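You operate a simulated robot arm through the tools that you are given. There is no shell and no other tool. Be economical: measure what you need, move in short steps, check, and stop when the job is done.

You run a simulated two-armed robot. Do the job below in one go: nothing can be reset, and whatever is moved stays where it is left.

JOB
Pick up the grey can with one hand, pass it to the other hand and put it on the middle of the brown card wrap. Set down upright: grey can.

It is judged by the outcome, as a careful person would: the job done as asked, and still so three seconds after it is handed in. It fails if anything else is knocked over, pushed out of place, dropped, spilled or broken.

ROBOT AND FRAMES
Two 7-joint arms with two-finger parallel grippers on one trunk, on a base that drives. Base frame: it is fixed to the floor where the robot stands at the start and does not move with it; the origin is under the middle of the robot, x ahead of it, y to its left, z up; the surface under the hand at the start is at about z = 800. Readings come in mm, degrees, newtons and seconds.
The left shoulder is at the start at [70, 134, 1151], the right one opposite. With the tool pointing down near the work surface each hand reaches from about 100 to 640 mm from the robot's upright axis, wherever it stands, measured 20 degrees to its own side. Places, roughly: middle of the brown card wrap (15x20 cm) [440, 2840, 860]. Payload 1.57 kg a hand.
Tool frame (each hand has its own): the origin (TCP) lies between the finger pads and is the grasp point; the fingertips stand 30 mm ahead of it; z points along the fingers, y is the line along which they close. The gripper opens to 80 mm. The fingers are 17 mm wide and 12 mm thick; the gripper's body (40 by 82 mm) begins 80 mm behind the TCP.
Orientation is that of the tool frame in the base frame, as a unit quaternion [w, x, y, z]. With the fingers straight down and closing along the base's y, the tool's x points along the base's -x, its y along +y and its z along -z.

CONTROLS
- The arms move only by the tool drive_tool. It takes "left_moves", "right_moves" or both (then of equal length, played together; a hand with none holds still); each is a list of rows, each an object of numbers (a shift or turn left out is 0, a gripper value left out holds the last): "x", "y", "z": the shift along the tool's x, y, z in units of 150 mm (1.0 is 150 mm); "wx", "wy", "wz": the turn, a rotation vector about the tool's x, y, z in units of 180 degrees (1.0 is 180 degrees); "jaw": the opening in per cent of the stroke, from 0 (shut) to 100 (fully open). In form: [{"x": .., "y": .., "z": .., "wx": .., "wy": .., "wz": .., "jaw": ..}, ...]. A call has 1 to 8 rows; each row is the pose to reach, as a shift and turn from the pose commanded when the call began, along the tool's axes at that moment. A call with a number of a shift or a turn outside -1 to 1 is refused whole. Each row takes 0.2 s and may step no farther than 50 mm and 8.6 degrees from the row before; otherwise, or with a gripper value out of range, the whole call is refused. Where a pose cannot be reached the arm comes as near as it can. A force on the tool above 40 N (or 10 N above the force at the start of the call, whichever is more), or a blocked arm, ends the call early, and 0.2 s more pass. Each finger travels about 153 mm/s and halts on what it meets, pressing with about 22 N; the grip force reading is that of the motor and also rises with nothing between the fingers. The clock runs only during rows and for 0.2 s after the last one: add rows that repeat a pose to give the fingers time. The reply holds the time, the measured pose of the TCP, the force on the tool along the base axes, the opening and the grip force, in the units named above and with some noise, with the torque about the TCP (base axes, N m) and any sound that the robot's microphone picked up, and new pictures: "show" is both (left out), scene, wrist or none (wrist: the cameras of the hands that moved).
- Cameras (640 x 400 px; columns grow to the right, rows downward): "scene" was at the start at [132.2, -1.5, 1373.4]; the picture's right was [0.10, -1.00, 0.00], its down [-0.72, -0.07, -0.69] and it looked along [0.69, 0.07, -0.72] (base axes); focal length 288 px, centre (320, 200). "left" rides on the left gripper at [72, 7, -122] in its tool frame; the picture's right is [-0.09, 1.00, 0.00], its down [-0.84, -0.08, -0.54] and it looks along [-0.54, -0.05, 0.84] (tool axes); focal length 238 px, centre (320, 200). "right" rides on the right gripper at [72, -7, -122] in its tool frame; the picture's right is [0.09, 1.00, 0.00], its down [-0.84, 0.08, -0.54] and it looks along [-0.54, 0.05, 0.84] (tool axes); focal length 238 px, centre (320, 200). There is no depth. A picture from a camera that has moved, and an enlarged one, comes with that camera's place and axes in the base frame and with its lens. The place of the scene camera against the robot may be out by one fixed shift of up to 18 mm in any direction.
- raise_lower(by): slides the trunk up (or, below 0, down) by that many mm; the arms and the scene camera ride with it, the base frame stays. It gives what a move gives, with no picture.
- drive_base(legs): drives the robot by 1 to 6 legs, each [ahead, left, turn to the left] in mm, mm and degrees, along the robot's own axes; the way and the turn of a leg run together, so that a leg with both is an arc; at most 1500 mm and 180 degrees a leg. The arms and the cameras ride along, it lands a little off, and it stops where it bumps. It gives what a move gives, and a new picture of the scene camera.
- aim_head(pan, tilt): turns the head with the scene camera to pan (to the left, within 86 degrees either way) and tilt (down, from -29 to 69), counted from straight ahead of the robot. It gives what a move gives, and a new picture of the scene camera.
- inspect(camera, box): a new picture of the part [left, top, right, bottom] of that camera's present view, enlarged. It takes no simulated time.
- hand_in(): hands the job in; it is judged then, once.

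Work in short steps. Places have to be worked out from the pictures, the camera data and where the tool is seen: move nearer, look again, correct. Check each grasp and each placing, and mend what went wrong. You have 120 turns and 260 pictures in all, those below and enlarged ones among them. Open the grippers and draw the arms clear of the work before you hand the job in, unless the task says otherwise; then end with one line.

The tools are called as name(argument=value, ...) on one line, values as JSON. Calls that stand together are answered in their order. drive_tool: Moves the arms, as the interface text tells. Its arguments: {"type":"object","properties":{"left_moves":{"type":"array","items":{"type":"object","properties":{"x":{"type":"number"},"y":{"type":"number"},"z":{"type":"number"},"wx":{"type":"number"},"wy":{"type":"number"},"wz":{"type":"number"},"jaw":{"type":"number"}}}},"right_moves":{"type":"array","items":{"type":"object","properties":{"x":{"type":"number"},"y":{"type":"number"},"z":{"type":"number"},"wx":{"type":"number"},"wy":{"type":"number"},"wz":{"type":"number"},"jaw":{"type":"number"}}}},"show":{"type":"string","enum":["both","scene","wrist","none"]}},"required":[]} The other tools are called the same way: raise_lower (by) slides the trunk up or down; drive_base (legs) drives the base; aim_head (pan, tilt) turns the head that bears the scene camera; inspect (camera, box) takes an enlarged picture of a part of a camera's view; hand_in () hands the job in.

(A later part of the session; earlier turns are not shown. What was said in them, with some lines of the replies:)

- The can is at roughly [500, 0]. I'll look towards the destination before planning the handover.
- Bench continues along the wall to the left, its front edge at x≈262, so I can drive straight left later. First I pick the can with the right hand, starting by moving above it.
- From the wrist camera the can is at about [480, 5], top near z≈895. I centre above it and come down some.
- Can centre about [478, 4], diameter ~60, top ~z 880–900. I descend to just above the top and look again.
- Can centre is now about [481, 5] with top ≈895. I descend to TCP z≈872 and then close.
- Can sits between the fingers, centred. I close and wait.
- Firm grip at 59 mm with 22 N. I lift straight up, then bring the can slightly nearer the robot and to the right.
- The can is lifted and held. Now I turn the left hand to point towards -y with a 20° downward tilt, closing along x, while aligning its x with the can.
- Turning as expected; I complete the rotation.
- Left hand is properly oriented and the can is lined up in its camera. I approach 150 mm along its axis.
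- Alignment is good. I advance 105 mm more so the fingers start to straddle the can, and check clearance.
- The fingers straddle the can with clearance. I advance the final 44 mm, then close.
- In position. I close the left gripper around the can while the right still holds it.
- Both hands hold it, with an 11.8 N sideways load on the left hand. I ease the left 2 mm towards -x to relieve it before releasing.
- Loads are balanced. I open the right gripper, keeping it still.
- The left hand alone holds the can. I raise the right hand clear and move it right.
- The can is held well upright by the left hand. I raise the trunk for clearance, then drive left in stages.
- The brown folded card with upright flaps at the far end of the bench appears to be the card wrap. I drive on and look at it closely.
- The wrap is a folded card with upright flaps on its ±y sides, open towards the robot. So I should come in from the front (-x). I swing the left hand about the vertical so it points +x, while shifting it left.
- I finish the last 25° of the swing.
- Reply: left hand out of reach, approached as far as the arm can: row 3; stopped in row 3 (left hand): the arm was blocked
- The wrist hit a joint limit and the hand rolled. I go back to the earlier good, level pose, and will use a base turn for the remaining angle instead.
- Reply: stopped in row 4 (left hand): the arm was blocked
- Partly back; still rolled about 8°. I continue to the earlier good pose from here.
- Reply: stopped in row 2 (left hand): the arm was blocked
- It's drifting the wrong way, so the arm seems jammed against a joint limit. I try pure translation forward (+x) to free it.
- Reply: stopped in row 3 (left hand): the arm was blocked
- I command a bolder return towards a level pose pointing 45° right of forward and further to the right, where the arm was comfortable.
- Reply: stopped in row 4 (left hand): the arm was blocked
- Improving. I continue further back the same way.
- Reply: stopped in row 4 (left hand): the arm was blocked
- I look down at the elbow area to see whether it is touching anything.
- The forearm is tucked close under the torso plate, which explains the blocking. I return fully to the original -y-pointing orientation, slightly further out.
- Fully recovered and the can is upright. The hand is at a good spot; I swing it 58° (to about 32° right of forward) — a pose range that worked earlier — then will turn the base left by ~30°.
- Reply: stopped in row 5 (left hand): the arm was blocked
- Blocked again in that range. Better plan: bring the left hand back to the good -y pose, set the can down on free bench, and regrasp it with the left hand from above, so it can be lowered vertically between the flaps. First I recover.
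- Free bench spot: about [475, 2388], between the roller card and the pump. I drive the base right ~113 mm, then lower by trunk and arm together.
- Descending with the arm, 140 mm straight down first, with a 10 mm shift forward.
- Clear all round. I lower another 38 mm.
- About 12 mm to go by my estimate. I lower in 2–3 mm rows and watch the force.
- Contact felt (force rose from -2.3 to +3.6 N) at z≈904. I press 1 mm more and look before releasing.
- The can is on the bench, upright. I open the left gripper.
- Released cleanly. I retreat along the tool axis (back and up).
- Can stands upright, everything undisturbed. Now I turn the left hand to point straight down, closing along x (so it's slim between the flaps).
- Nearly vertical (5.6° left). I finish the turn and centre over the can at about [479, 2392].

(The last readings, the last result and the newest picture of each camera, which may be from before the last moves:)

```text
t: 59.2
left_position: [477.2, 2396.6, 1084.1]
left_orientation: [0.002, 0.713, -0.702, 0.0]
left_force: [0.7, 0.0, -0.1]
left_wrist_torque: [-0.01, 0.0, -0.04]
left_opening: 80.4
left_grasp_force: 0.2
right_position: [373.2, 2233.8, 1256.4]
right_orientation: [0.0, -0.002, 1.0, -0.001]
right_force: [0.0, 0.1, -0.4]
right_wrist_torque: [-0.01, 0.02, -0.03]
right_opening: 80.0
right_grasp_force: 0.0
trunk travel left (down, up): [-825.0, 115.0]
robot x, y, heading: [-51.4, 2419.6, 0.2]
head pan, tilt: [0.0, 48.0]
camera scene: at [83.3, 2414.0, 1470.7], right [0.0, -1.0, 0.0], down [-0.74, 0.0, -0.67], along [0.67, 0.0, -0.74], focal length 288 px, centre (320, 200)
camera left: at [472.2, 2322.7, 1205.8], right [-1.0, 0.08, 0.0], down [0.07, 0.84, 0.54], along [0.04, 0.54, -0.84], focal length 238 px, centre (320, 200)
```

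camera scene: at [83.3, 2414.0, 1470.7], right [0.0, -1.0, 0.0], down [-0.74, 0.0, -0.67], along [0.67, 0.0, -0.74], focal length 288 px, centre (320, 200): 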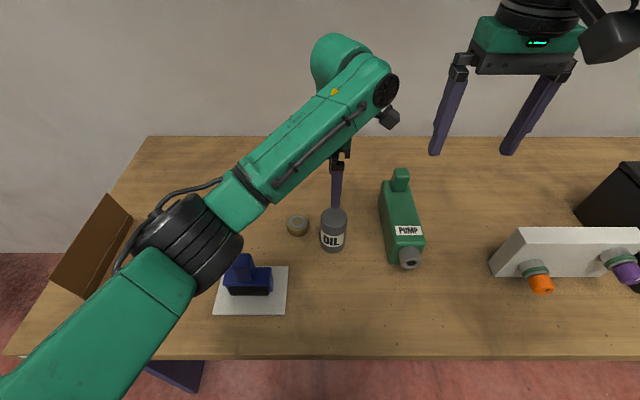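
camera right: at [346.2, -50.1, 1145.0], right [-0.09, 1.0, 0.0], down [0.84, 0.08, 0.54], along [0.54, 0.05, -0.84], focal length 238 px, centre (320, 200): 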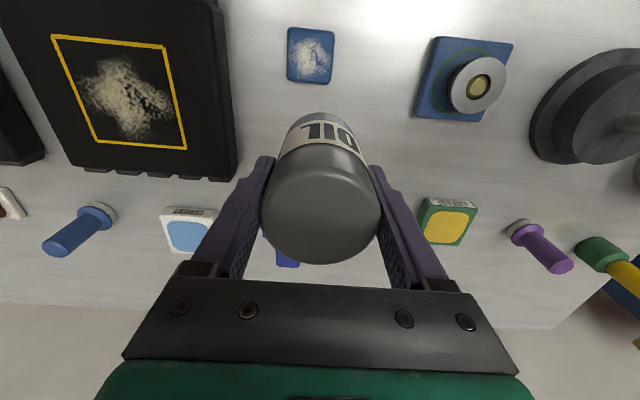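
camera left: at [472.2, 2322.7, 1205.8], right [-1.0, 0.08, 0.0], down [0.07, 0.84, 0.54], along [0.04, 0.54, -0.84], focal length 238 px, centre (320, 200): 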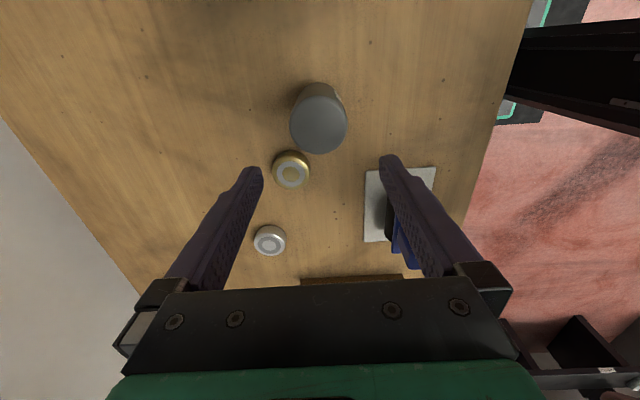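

Aligned over the can. I descend 95 mm and check.

drive_tool(left_moves=[{"x": 0.015, "z": 0.22}, {"x": 0.015, "z": 0.44}, {"x": 0.015, "z": 0.64}], show="both")

inspect(camera="scene", box=[260, 170, 400, 270])

```text
t: 60.0
left_position: [478.2, 2392.2, 986.7]
left_orientation: [0.002, 0.712, -0.702, 0.0]
left_force: [0.1, 0.4, 0.5]
left_wrist_torque: [0.03, 0.0, 0.0]
left_opening: 80.0
left_grasp_force: 0.1
right_position: [372.2, 2232.1, 1257.3]
right_orientation: [0.0, -0.001, 1.0, 0.0]
right_force: [0.5, -0.6, -0.6]
right_wrist_torque: [0.02, 0.05, 0.01]
right_opening: 79.9
right_grasp_force: 0.0
trunk travel left (down, up): [-825.0, 115.0]
robot x, y, heading: [-47.5, 2420.7, -0.0]
head pan, tilt: [0.0, 48.0]
camera scene: at [83.4, 2412.1, 1470.7], right [0.0, -1.0, 0.0], down [-0.74, 0.0, -0.67], along [0.67, 0.0, -0.74], focal length 288 px, centre (320, 200)
camera left: at [473.1, 2318.8, 1109.2], right [-1.0, 0.08, 0.0], down [0.07, 0.84, 0.54], along [0.04, 0.54, -0.84], focal length 238 px, centre (320, 200)
```

scene: 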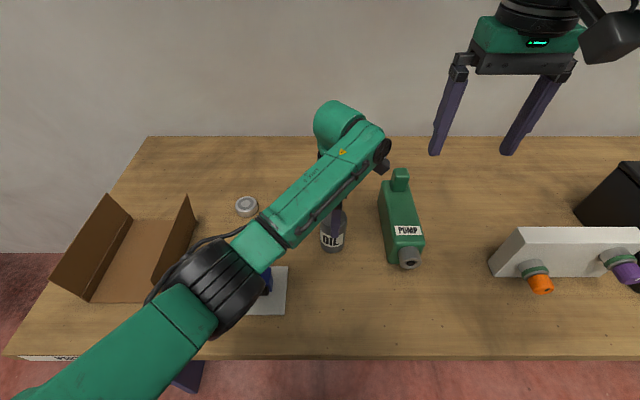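
left: 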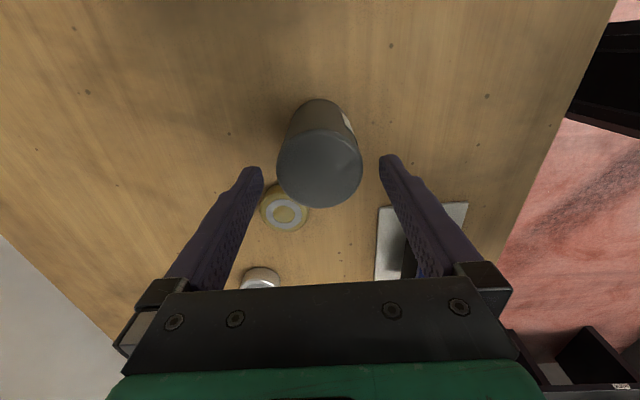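

```text
4.00 times, centred on (330, 220) of scene
camera zoom: at [83.4, 2412.1, 1470.7], right [0.0, -1.0, 0.0], down [-0.74, 0.0, -0.67], along [0.67, 0.0, -0.74], focal length 1150 px, centre (280, 120)
```

zoom: 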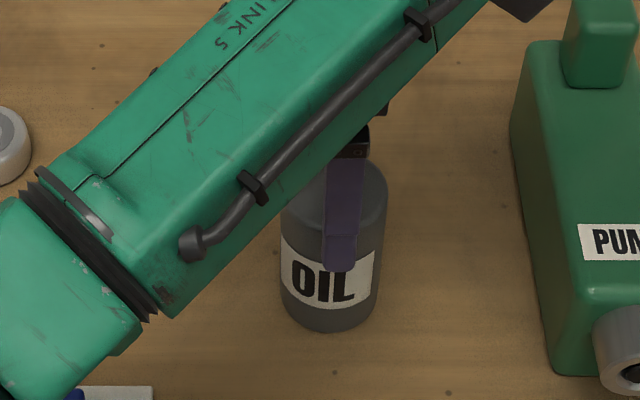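

Centred within ~2 mm. I descend the last 52 mm and grip.

drive_tool(left_moves=[{"z": 0.17}, {"z": 0.35}, {"z": 0.35, "jaw": 75}, {"z": 0.35, "jaw": 50}, {"z": 0.35, "jaw": 50}, {"z": 0.35, "jaw": 50}], show="wrist")

```text
t: 61.5
left_position: [478.5, 2393.1, 933.1]
left_orientation: [0.002, 0.712, -0.702, -0.001]
left_force: [0.2, -0.9, -0.6]
left_wrist_torque: [-0.03, -0.03, 0.0]
left_opening: 58.3
left_grasp_force: 21.9
right_position: [372.0, 2230.4, 1257.0]
right_orientation: [0.0, -0.002, 1.0, 0.0]
right_force: [-0.5, -0.2, -0.4]
right_wrist_torque: [-0.04, 0.02, 0.0]
right_opening: 80.2
right_grasp_force: 0.1
trunk travel left (down, up): [-825.0, 115.0]
robot x, y, heading: [-47.8, 2423.0, 0.0]
head pan, tilt: [0.0, 48.0]
camera left: at [473.3, 2319.4, 1056.4], right [-1.0, 0.08, 0.0], down [0.07, 0.84, 0.54], along [0.04, 0.54, -0.84], focal length 238 px, centre (320, 200)
```

left: 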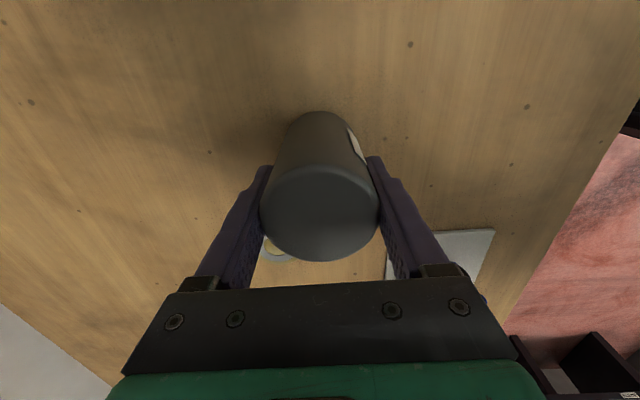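

Gripped firmly (58 mm, 22 N). I lift 150 mm straight up.

drive_tool(left_moves=[{"z": -0.1}, {"z": -0.4}, {"z": -0.7}, {"z": -1.0}], show="scene")

inspect(camera="scene", box=[20, 170, 240, 330])

```text
t: 62.5
left_position: [479.2, 2395.4, 1085.4]
left_orientation: [0.002, 0.712, -0.702, -0.001]
left_force: [1.0, 0.3, -2.9]
left_wrist_torque: [-0.03, 0.02, 0.0]
left_opening: 58.1
left_grasp_force: 21.8
right_position: [373.6, 2235.5, 1256.3]
right_orientation: [-0.001, -0.002, 1.0, -0.001]
right_force: [-0.4, 0.2, 0.4]
right_wrist_torque: [-0.03, 0.01, 0.02]
right_opening: 80.0
right_grasp_force: 0.0
trunk travel left (down, up): [-825.0, 115.0]
robot x, y, heading: [-47.6, 2421.5, 0.2]
head pan, tilt: [0.0, 48.0]
camera scene: at [84.2, 2414.8, 1470.5], right [0.0, -1.0, 0.0], down [-0.74, 0.0, -0.67], along [0.67, 0.0, -0.74], focal length 288 px, centre (320, 200)
```

scene: 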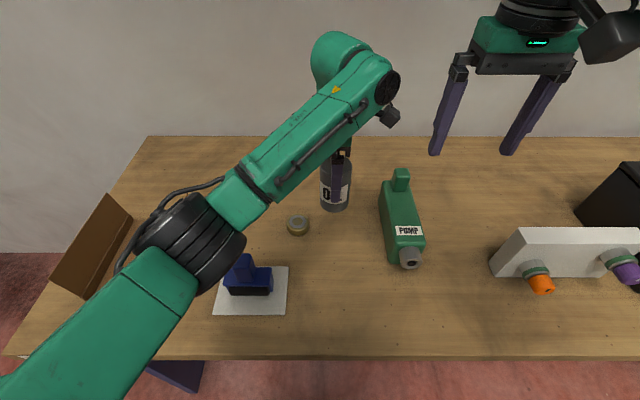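

```text
2.50 times, centred on (130, 250) of scene
camera zoom: at [84.2, 2414.8, 1470.5], right [0.0, -1.0, 0.0], down [-0.74, 0.0, -0.67], along [0.67, 0.0, -0.74], focal length 719 px, centre (795, 75)
```

zoom: 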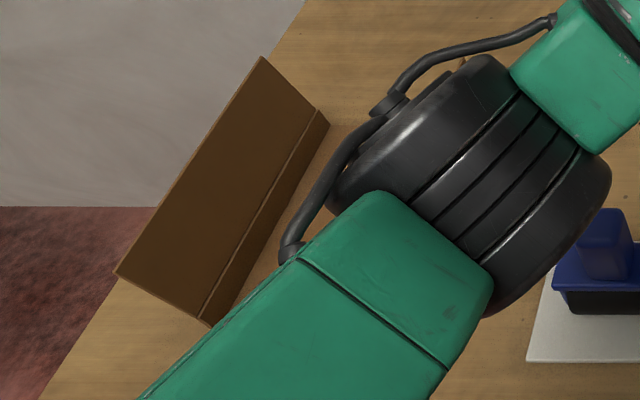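

Can is up (bottom ≈1013, above the flaps at ≤~960). I drive left ~442 mm and back 35 mm to bring it over the wrap.

drive_base(legs=[[-35, 0, 0], [0, 442, 0]])

inspect(camera="left", box=[0, 0, 640, 400])

```text
t: 65.6
left_position: [443.5, 2837.1, 1083.3]
left_orientation: [0.001, 0.712, -0.702, -0.001]
left_force: [0.8, 0.2, -2.9]
left_wrist_torque: [0.05, 0.02, 0.0]
left_opening: 58.0
left_grasp_force: 22.3
right_position: [336.5, 2674.5, 1256.6]
right_orientation: [0.0, -0.001, 1.0, 0.0]
right_force: [0.4, -1.0, 0.2]
right_wrist_torque: [0.0, -0.01, -0.02]
right_opening: 79.8
right_grasp_force: 0.0
trunk travel left (down, up): [-825.0, 115.0]
robot x, y, heading: [-84.6, 2866.4, -0.2]
head pan, tilt: [0.0, 48.0]
camera scene: at [48.1, 2854.8, 1470.6], right [0.0, -1.0, 0.0], down [-0.74, 0.0, -0.67], along [0.67, 0.0, -0.74], focal length 288 px, centre (320, 200)
```

scene: 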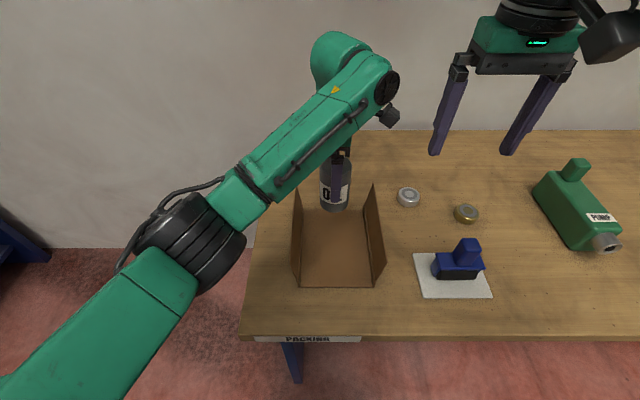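

```text
1.00 times, centred on (320, 200) of left (not enlarged: the box is as wide or as high as the picture)
camera zoom: at [438.9, 2763.8, 1206.9], right [-1.0, 0.08, 0.0], down [0.07, 0.84, 0.54], along [0.04, 0.54, -0.84], focal length 238 px, centre (320, 200)
```

zoom: 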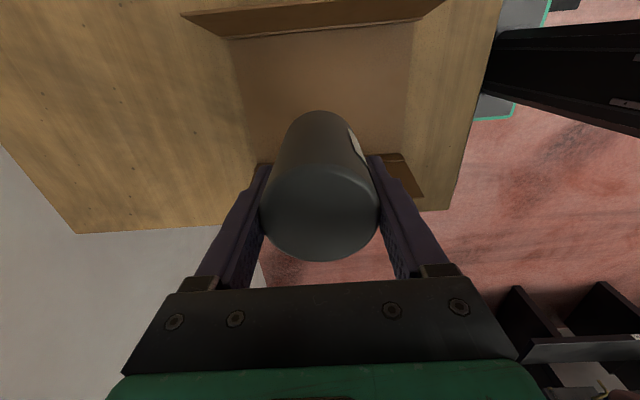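

Landed close. I zoom on the wrap to measure its middle.

inspect(camera="scene", box=[260, 150, 420, 300])

```text
2.67 times, centred on (340, 225) of scene
camera zoom: at [48.1, 2854.8, 1470.6], right [0.0, -1.0, 0.0], down [-0.74, 0.0, -0.67], along [0.67, 0.0, -0.74], focal length 767 px, centre (267, 133)
```

zoom: 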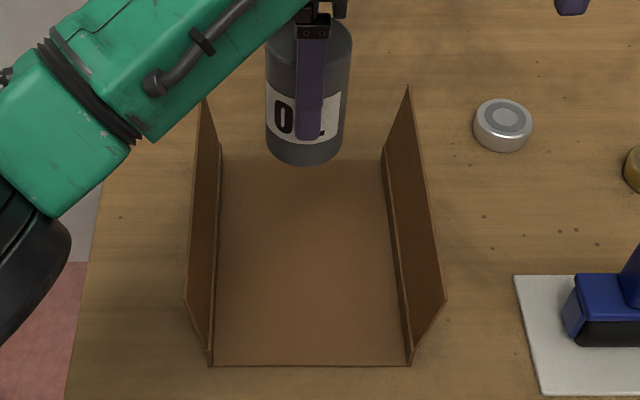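

Cross-checking both cameras (corrected by the can's known position), the wrap's middle is ≈[440, 2834], z≈862. I shift 3 mm and lower 75 mm, then check forearm and flap clearance.

drive_tool(left_moves=[{"x": 0.02, "y": 0.02, "z": 0.25}, {"x": 0.02, "y": 0.02, "z": 0.5}], show="both")

inspect(camera="scene", box=[200, 120, 440, 300])

```text
t: 66.2
left_position: [440.4, 2835.0, 1007.4]
left_orientation: [0.001, 0.712, -0.702, -0.002]
left_force: [0.0, 0.0, -2.8]
left_wrist_torque: [0.0, 0.01, -0.02]
left_opening: 58.3
left_grasp_force: 22.7
right_position: [337.7, 2674.5, 1256.4]
right_orientation: [0.0, -0.001, 1.0, 0.0]
right_force: [0.2, 1.0, 0.3]
right_wrist_torque: [-0.01, 0.0, 0.0]
right_opening: 79.8
right_grasp_force: 0.1
trunk travel left (down, up): [-825.0, 115.0]
robot x, y, heading: [-83.7, 2863.2, 0.2]
head pan, tilt: [0.0, 48.0]
camera scene: at [48.7, 2855.7, 1470.6], right [0.0, -1.0, 0.0], down [-0.74, 0.0, -0.67], along [0.67, 0.0, -0.74], focal length 288 px, centre (320, 200)
camera left: at [435.6, 2762.0, 1131.1], right [-1.0, 0.08, 0.0], down [0.07, 0.84, 0.54], along [0.04, 0.54, -0.84], focal length 238 px, centre (320, 200)
```

scene: 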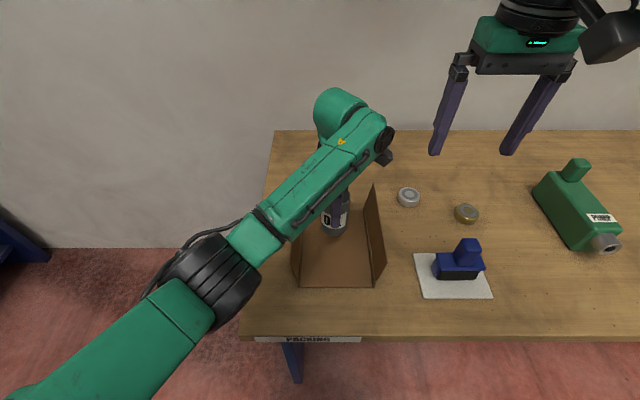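
left: 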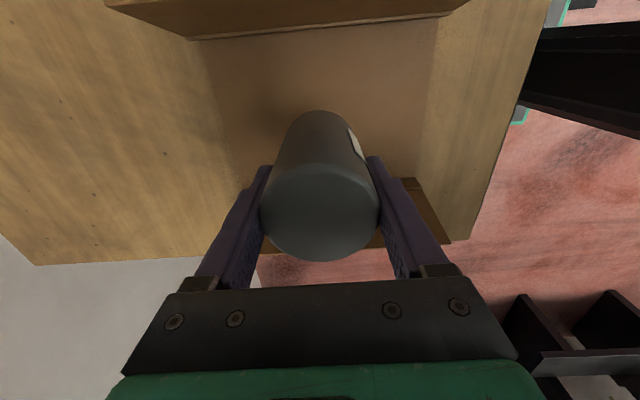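

```text
2.22 times, centred on (320, 210) of scene
camera zoom: at [48.7, 2855.7, 1470.6], right [0.0, -1.0, 0.0], down [-0.74, 0.0, -0.67], along [0.67, 0.0, -0.74], focal length 639 px, centre (320, 178)
```

zoom: 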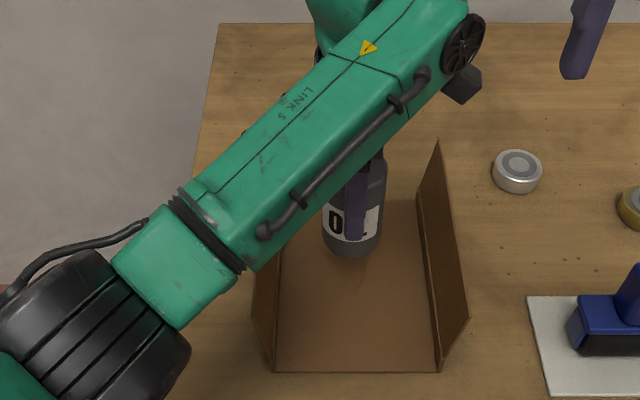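

Forearm is well above the left flap (~80 mm by estimate). I lower another 58 mm.

drive_tool(left_moves=[{"z": 0.2}, {"z": 0.39}], show="scene")

inspect(camera="scene", box=[240, 150, 420, 300])

inspect(camera="left", box=[0, 0, 640, 400])

```text
t: 66.8
left_position: [442.2, 2836.5, 952.2]
left_orientation: [0.002, 0.712, -0.702, -0.001]
left_force: [0.3, 0.7, -2.5]
left_wrist_torque: [0.0, 0.0, -0.02]
left_opening: 58.1
left_grasp_force: 22.1
right_position: [337.5, 2675.9, 1256.4]
right_orientation: [-0.001, -0.001, 1.0, 0.0]
right_force: [0.1, -0.3, -0.4]
right_wrist_torque: [0.01, 0.03, 0.04]
right_opening: 80.0
right_grasp_force: 0.1
trunk travel left (down, up): [-825.0, 115.0]
robot x, y, heading: [-82.6, 2865.1, 0.3]
head pan, tilt: [0.0, 48.0]
camera scene: at [48.7, 2856.0, 1470.6], right [0.0, -1.0, 0.0], down [-0.74, 0.0, -0.67], along [0.67, 0.0, -0.74], focal length 288 px, centre (320, 200)
```

scene: 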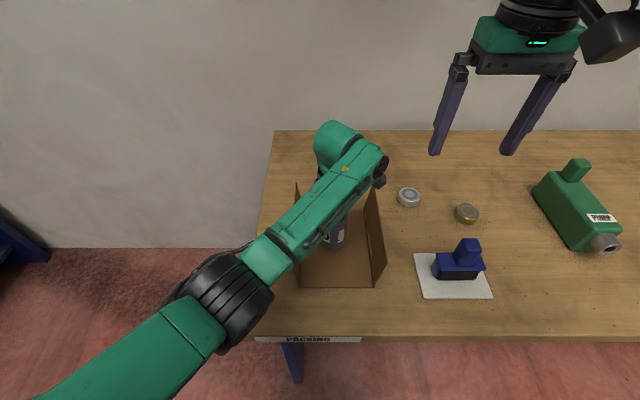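

```text
2.67 times, centred on (330, 225) of scene
camera zoom: at [48.7, 2856.0, 1470.6], right [0.0, -1.0, 0.0], down [-0.74, 0.0, -0.67], along [0.67, 0.0, -0.74], focal length 767 px, centre (293, 133)
```

zoom: 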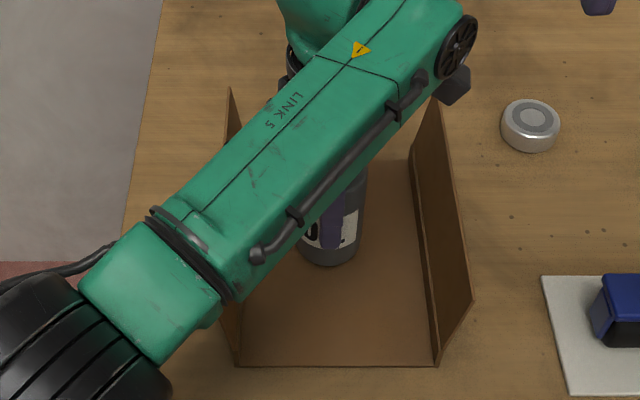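

```text
1.00 times, centred on (320, 200) of left (not enlarged: the box is as wide or as high as the picture)
camera zoom: at [436.5, 2763.0, 1073.8], right [-1.0, 0.08, 0.0], down [0.07, 0.84, 0.54], along [0.04, 0.54, -0.84], focal length 238 px, centre (320, 200)
```

zoom: 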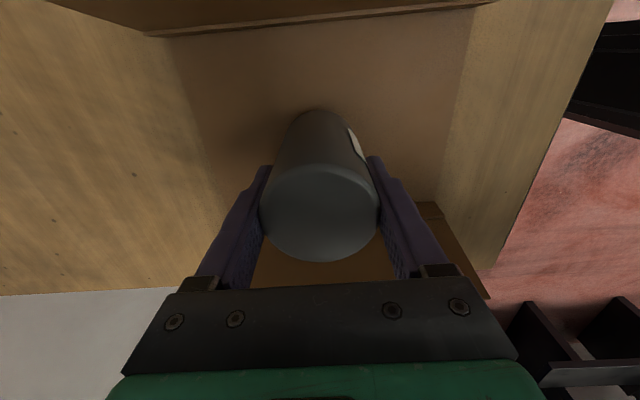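

Centred in the wrap within a few mm. I lower slowly to contact (expected ~z 936).

drive_tool(left_moves=[{"x": 0.01, "y": 0.01, "z": 0.03}, {"x": 0.01, "y": 0.01, "z": 0.055}, {"x": 0.01, "y": 0.01, "z": 0.075}, {"x": 0.01, "y": 0.01, "z": 0.09}], show="none")

```text
t: 67.8
left_position: [438.0, 2834.5, 937.9]
left_orientation: [0.002, 0.712, -0.703, -0.001]
left_force: [0.5, -0.1, -2.8]
left_wrist_torque: [-0.03, -0.01, -0.03]
left_opening: 57.9
left_grasp_force: 21.9
right_position: [337.4, 2675.7, 1256.6]
right_orientation: [0.0, -0.002, 1.0, 0.0]
right_force: [0.2, -1.0, -0.6]
right_wrist_torque: [-0.02, -0.03, 0.01]
right_opening: 79.8
right_grasp_force: 0.1
trunk travel left (down, up): [-825.0, 115.0]
robot x, y, heading: [-81.2, 2869.2, 0.1]
head pan, tilt: [0.0, 48.0]
```

No contact yet; I continue in 1 mm steps.

drive_tool(left_moves=[{"z": 0.007}, {"z": 0.014}, {"z": 0.02}], show="none")

```text
t: 68.6
left_position: [437.4, 2833.4, 938.0]
left_orientation: [-0.001, 0.713, -0.702, 0.001]
left_force: [3.6, -1.6, 15.3]
left_wrist_torque: [-0.05, 0.17, 0.07]
left_opening: 58.0
left_grasp_force: 22.4
right_position: [333.5, 2676.0, 1257.2]
right_orientation: [0.001, 0.0, 1.0, 0.001]
right_force: [0.5, 0.4, -0.6]
right_wrist_torque: [0.08, -0.01, 0.01]
right_opening: 80.0
right_grasp_force: 0.0
trunk travel left (down, up): [-825.0, 115.0]
robot x, y, heading: [-82.4, 2864.6, 0.1]
head pan, tilt: [0.0, 48.0]
```

Firm contact. I relax 1.5 mm and open the gripper.

drive_tool(left_moves=[{"z": -0.01}, {"z": -0.01, "jaw": 80}, {"z": -0.01, "jaw": 100}, {"z": -0.01, "jaw": 100}], show="wrist")

```text
t: 69.6
left_position: [439.2, 2839.5, 936.2]
left_orientation: [-0.001, 0.714, -0.7, -0.002]
left_force: [0.0, 0.0, 0.7]
left_wrist_torque: [-0.03, 0.0, -0.04]
left_opening: 80.1
left_grasp_force: 0.0
right_position: [337.3, 2676.2, 1255.5]
right_orientation: [0.0, -0.001, 1.0, 0.0]
right_force: [-0.5, -0.4, 0.0]
right_wrist_torque: [0.0, -0.02, -0.02]
right_opening: 79.8
right_grasp_force: 0.0
trunk travel left (down, up): [-825.0, 115.0]
robot x, y, heading: [-78.4, 2865.6, 0.1]
head pan, tilt: [0.0, 48.0]
camera left: at [435.5, 2764.8, 1057.5], right [-1.0, 0.07, 0.0], down [0.06, 0.84, 0.54], along [0.04, 0.54, -0.84], focal length 238 px, centre (320, 200)
```

left: 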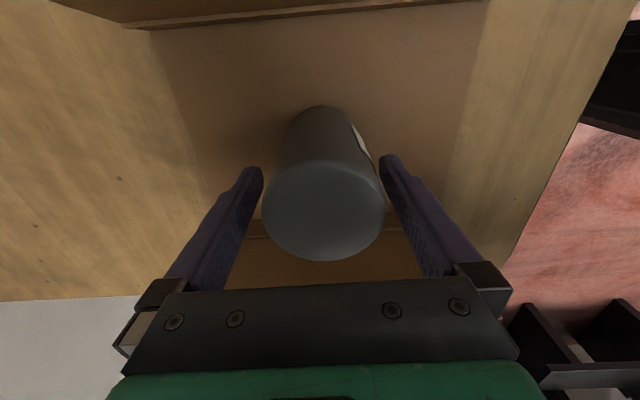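

Can stands free. I raise the hand straight up.

drive_tool(left_moves=[{"y": 0.01, "z": -0.1}, {"y": 0.01, "z": -0.3}, {"y": 0.01, "z": -0.55}, {"y": 0.01, "z": -0.8}, {"y": 0.01, "z": -1.0}], show="both")

```text
t: 70.8
left_position: [438.5, 2832.7, 1085.5]
left_orientation: [0.002, 0.712, -0.702, 0.0]
left_force: [0.5, -0.2, 0.5]
left_wrist_torque: [0.02, 0.0, 0.01]
left_opening: 80.1
left_grasp_force: 0.1
right_position: [336.8, 2678.1, 1256.9]
right_orientation: [0.0, -0.002, 1.0, -0.001]
right_force: [-0.3, 1.3, 0.1]
right_wrist_torque: [-0.01, -0.02, 0.02]
right_opening: 79.9
right_grasp_force: 0.1
trunk travel left (down, up): [-825.0, 115.0]
robot x, y, heading: [-82.8, 2864.8, -0.0]
head pan, tilt: [0.0, 48.0]
camera scene: at [47.8, 2858.5, 1470.6], right [0.0, -1.0, 0.0], down [-0.74, 0.0, -0.67], along [0.67, 0.0, -0.74], focal length 288 px, centre (320, 200)
camera left: at [433.6, 2761.1, 1208.1], right [-1.0, 0.08, 0.0], down [0.07, 0.84, 0.54], along [0.04, 0.54, -0.84], focal length 238 px, centre (320, 200)
```

scene: 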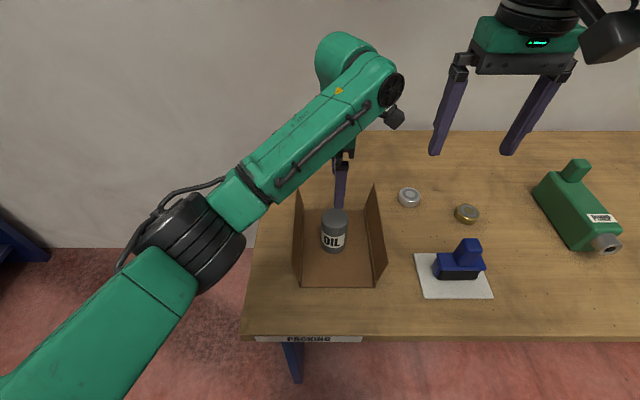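
left: 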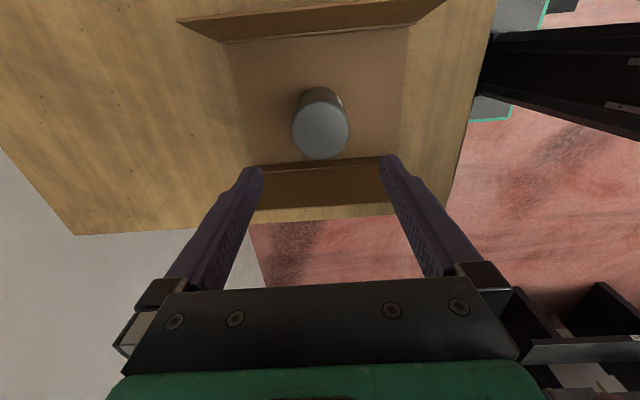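

The can stands upright in the middle of the wrap, nothing else disturbed. I back the robot away to clear the arms.

drive_base(legs=[[-250, 0, 0]])

inspect(camera="scene", box=[240, 60, 500, 240])

```text
t: 72.6
left_position: [195.4, 2832.4, 1083.7]
left_orientation: [0.002, 0.711, -0.703, -0.001]
left_force: [1.9, -0.4, 0.2]
left_wrist_torque: [0.01, 0.03, -0.01]
left_opening: 80.0
left_grasp_force: 0.1
right_position: [92.3, 2676.5, 1255.4]
right_orientation: [-0.001, 0.0, 1.0, -0.001]
right_force: [0.0, 0.1, 1.5]
right_wrist_torque: [0.01, 0.0, 0.01]
right_opening: 79.8
right_grasp_force: 0.0
trunk travel left (down, up): [-825.0, 115.0]
robot x, y, heading: [-329.9, 2867.9, -0.2]
head pan, tilt: [0.0, 48.0]
camera scene: at [-195.8, 2856.2, 1470.4], right [0.0, -1.0, 0.0], down [-0.74, 0.0, -0.67], along [0.67, 0.0, -0.74], focal length 288 px, centre (320, 200)
```

scene: 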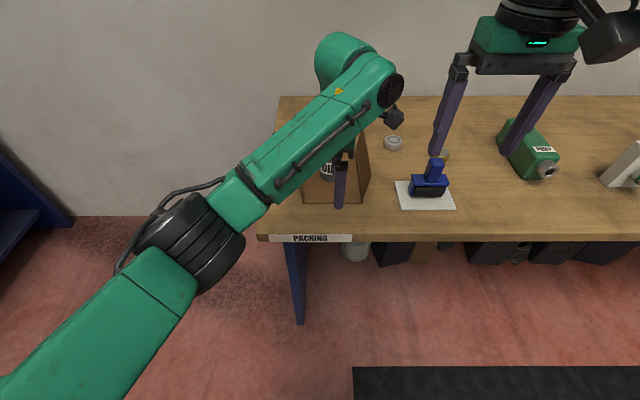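

```text
2.22 times, centred on (370, 150) of scene
camera zoom: at [-195.8, 2856.2, 1470.4], right [0.0, -1.0, 0.0], down [-0.74, 0.0, -0.67], along [0.67, 0.0, -0.74], focal length 639 px, centre (209, 311)
```

zoom: 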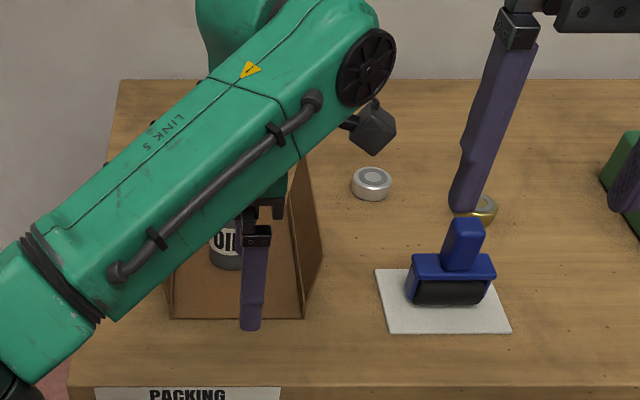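

The can is upright in the wrap, and both arms are clear with the grippers open. I hand in the job.

hand_in()

```text
The job is handed in.
```

The grey can was picked up with the right hand and passed in the air to the left. The left hand then set it upright near the middle of the brown card wrap, with nothing else disturbed; on the way it put the can down once on free bench to regrasp it from above.
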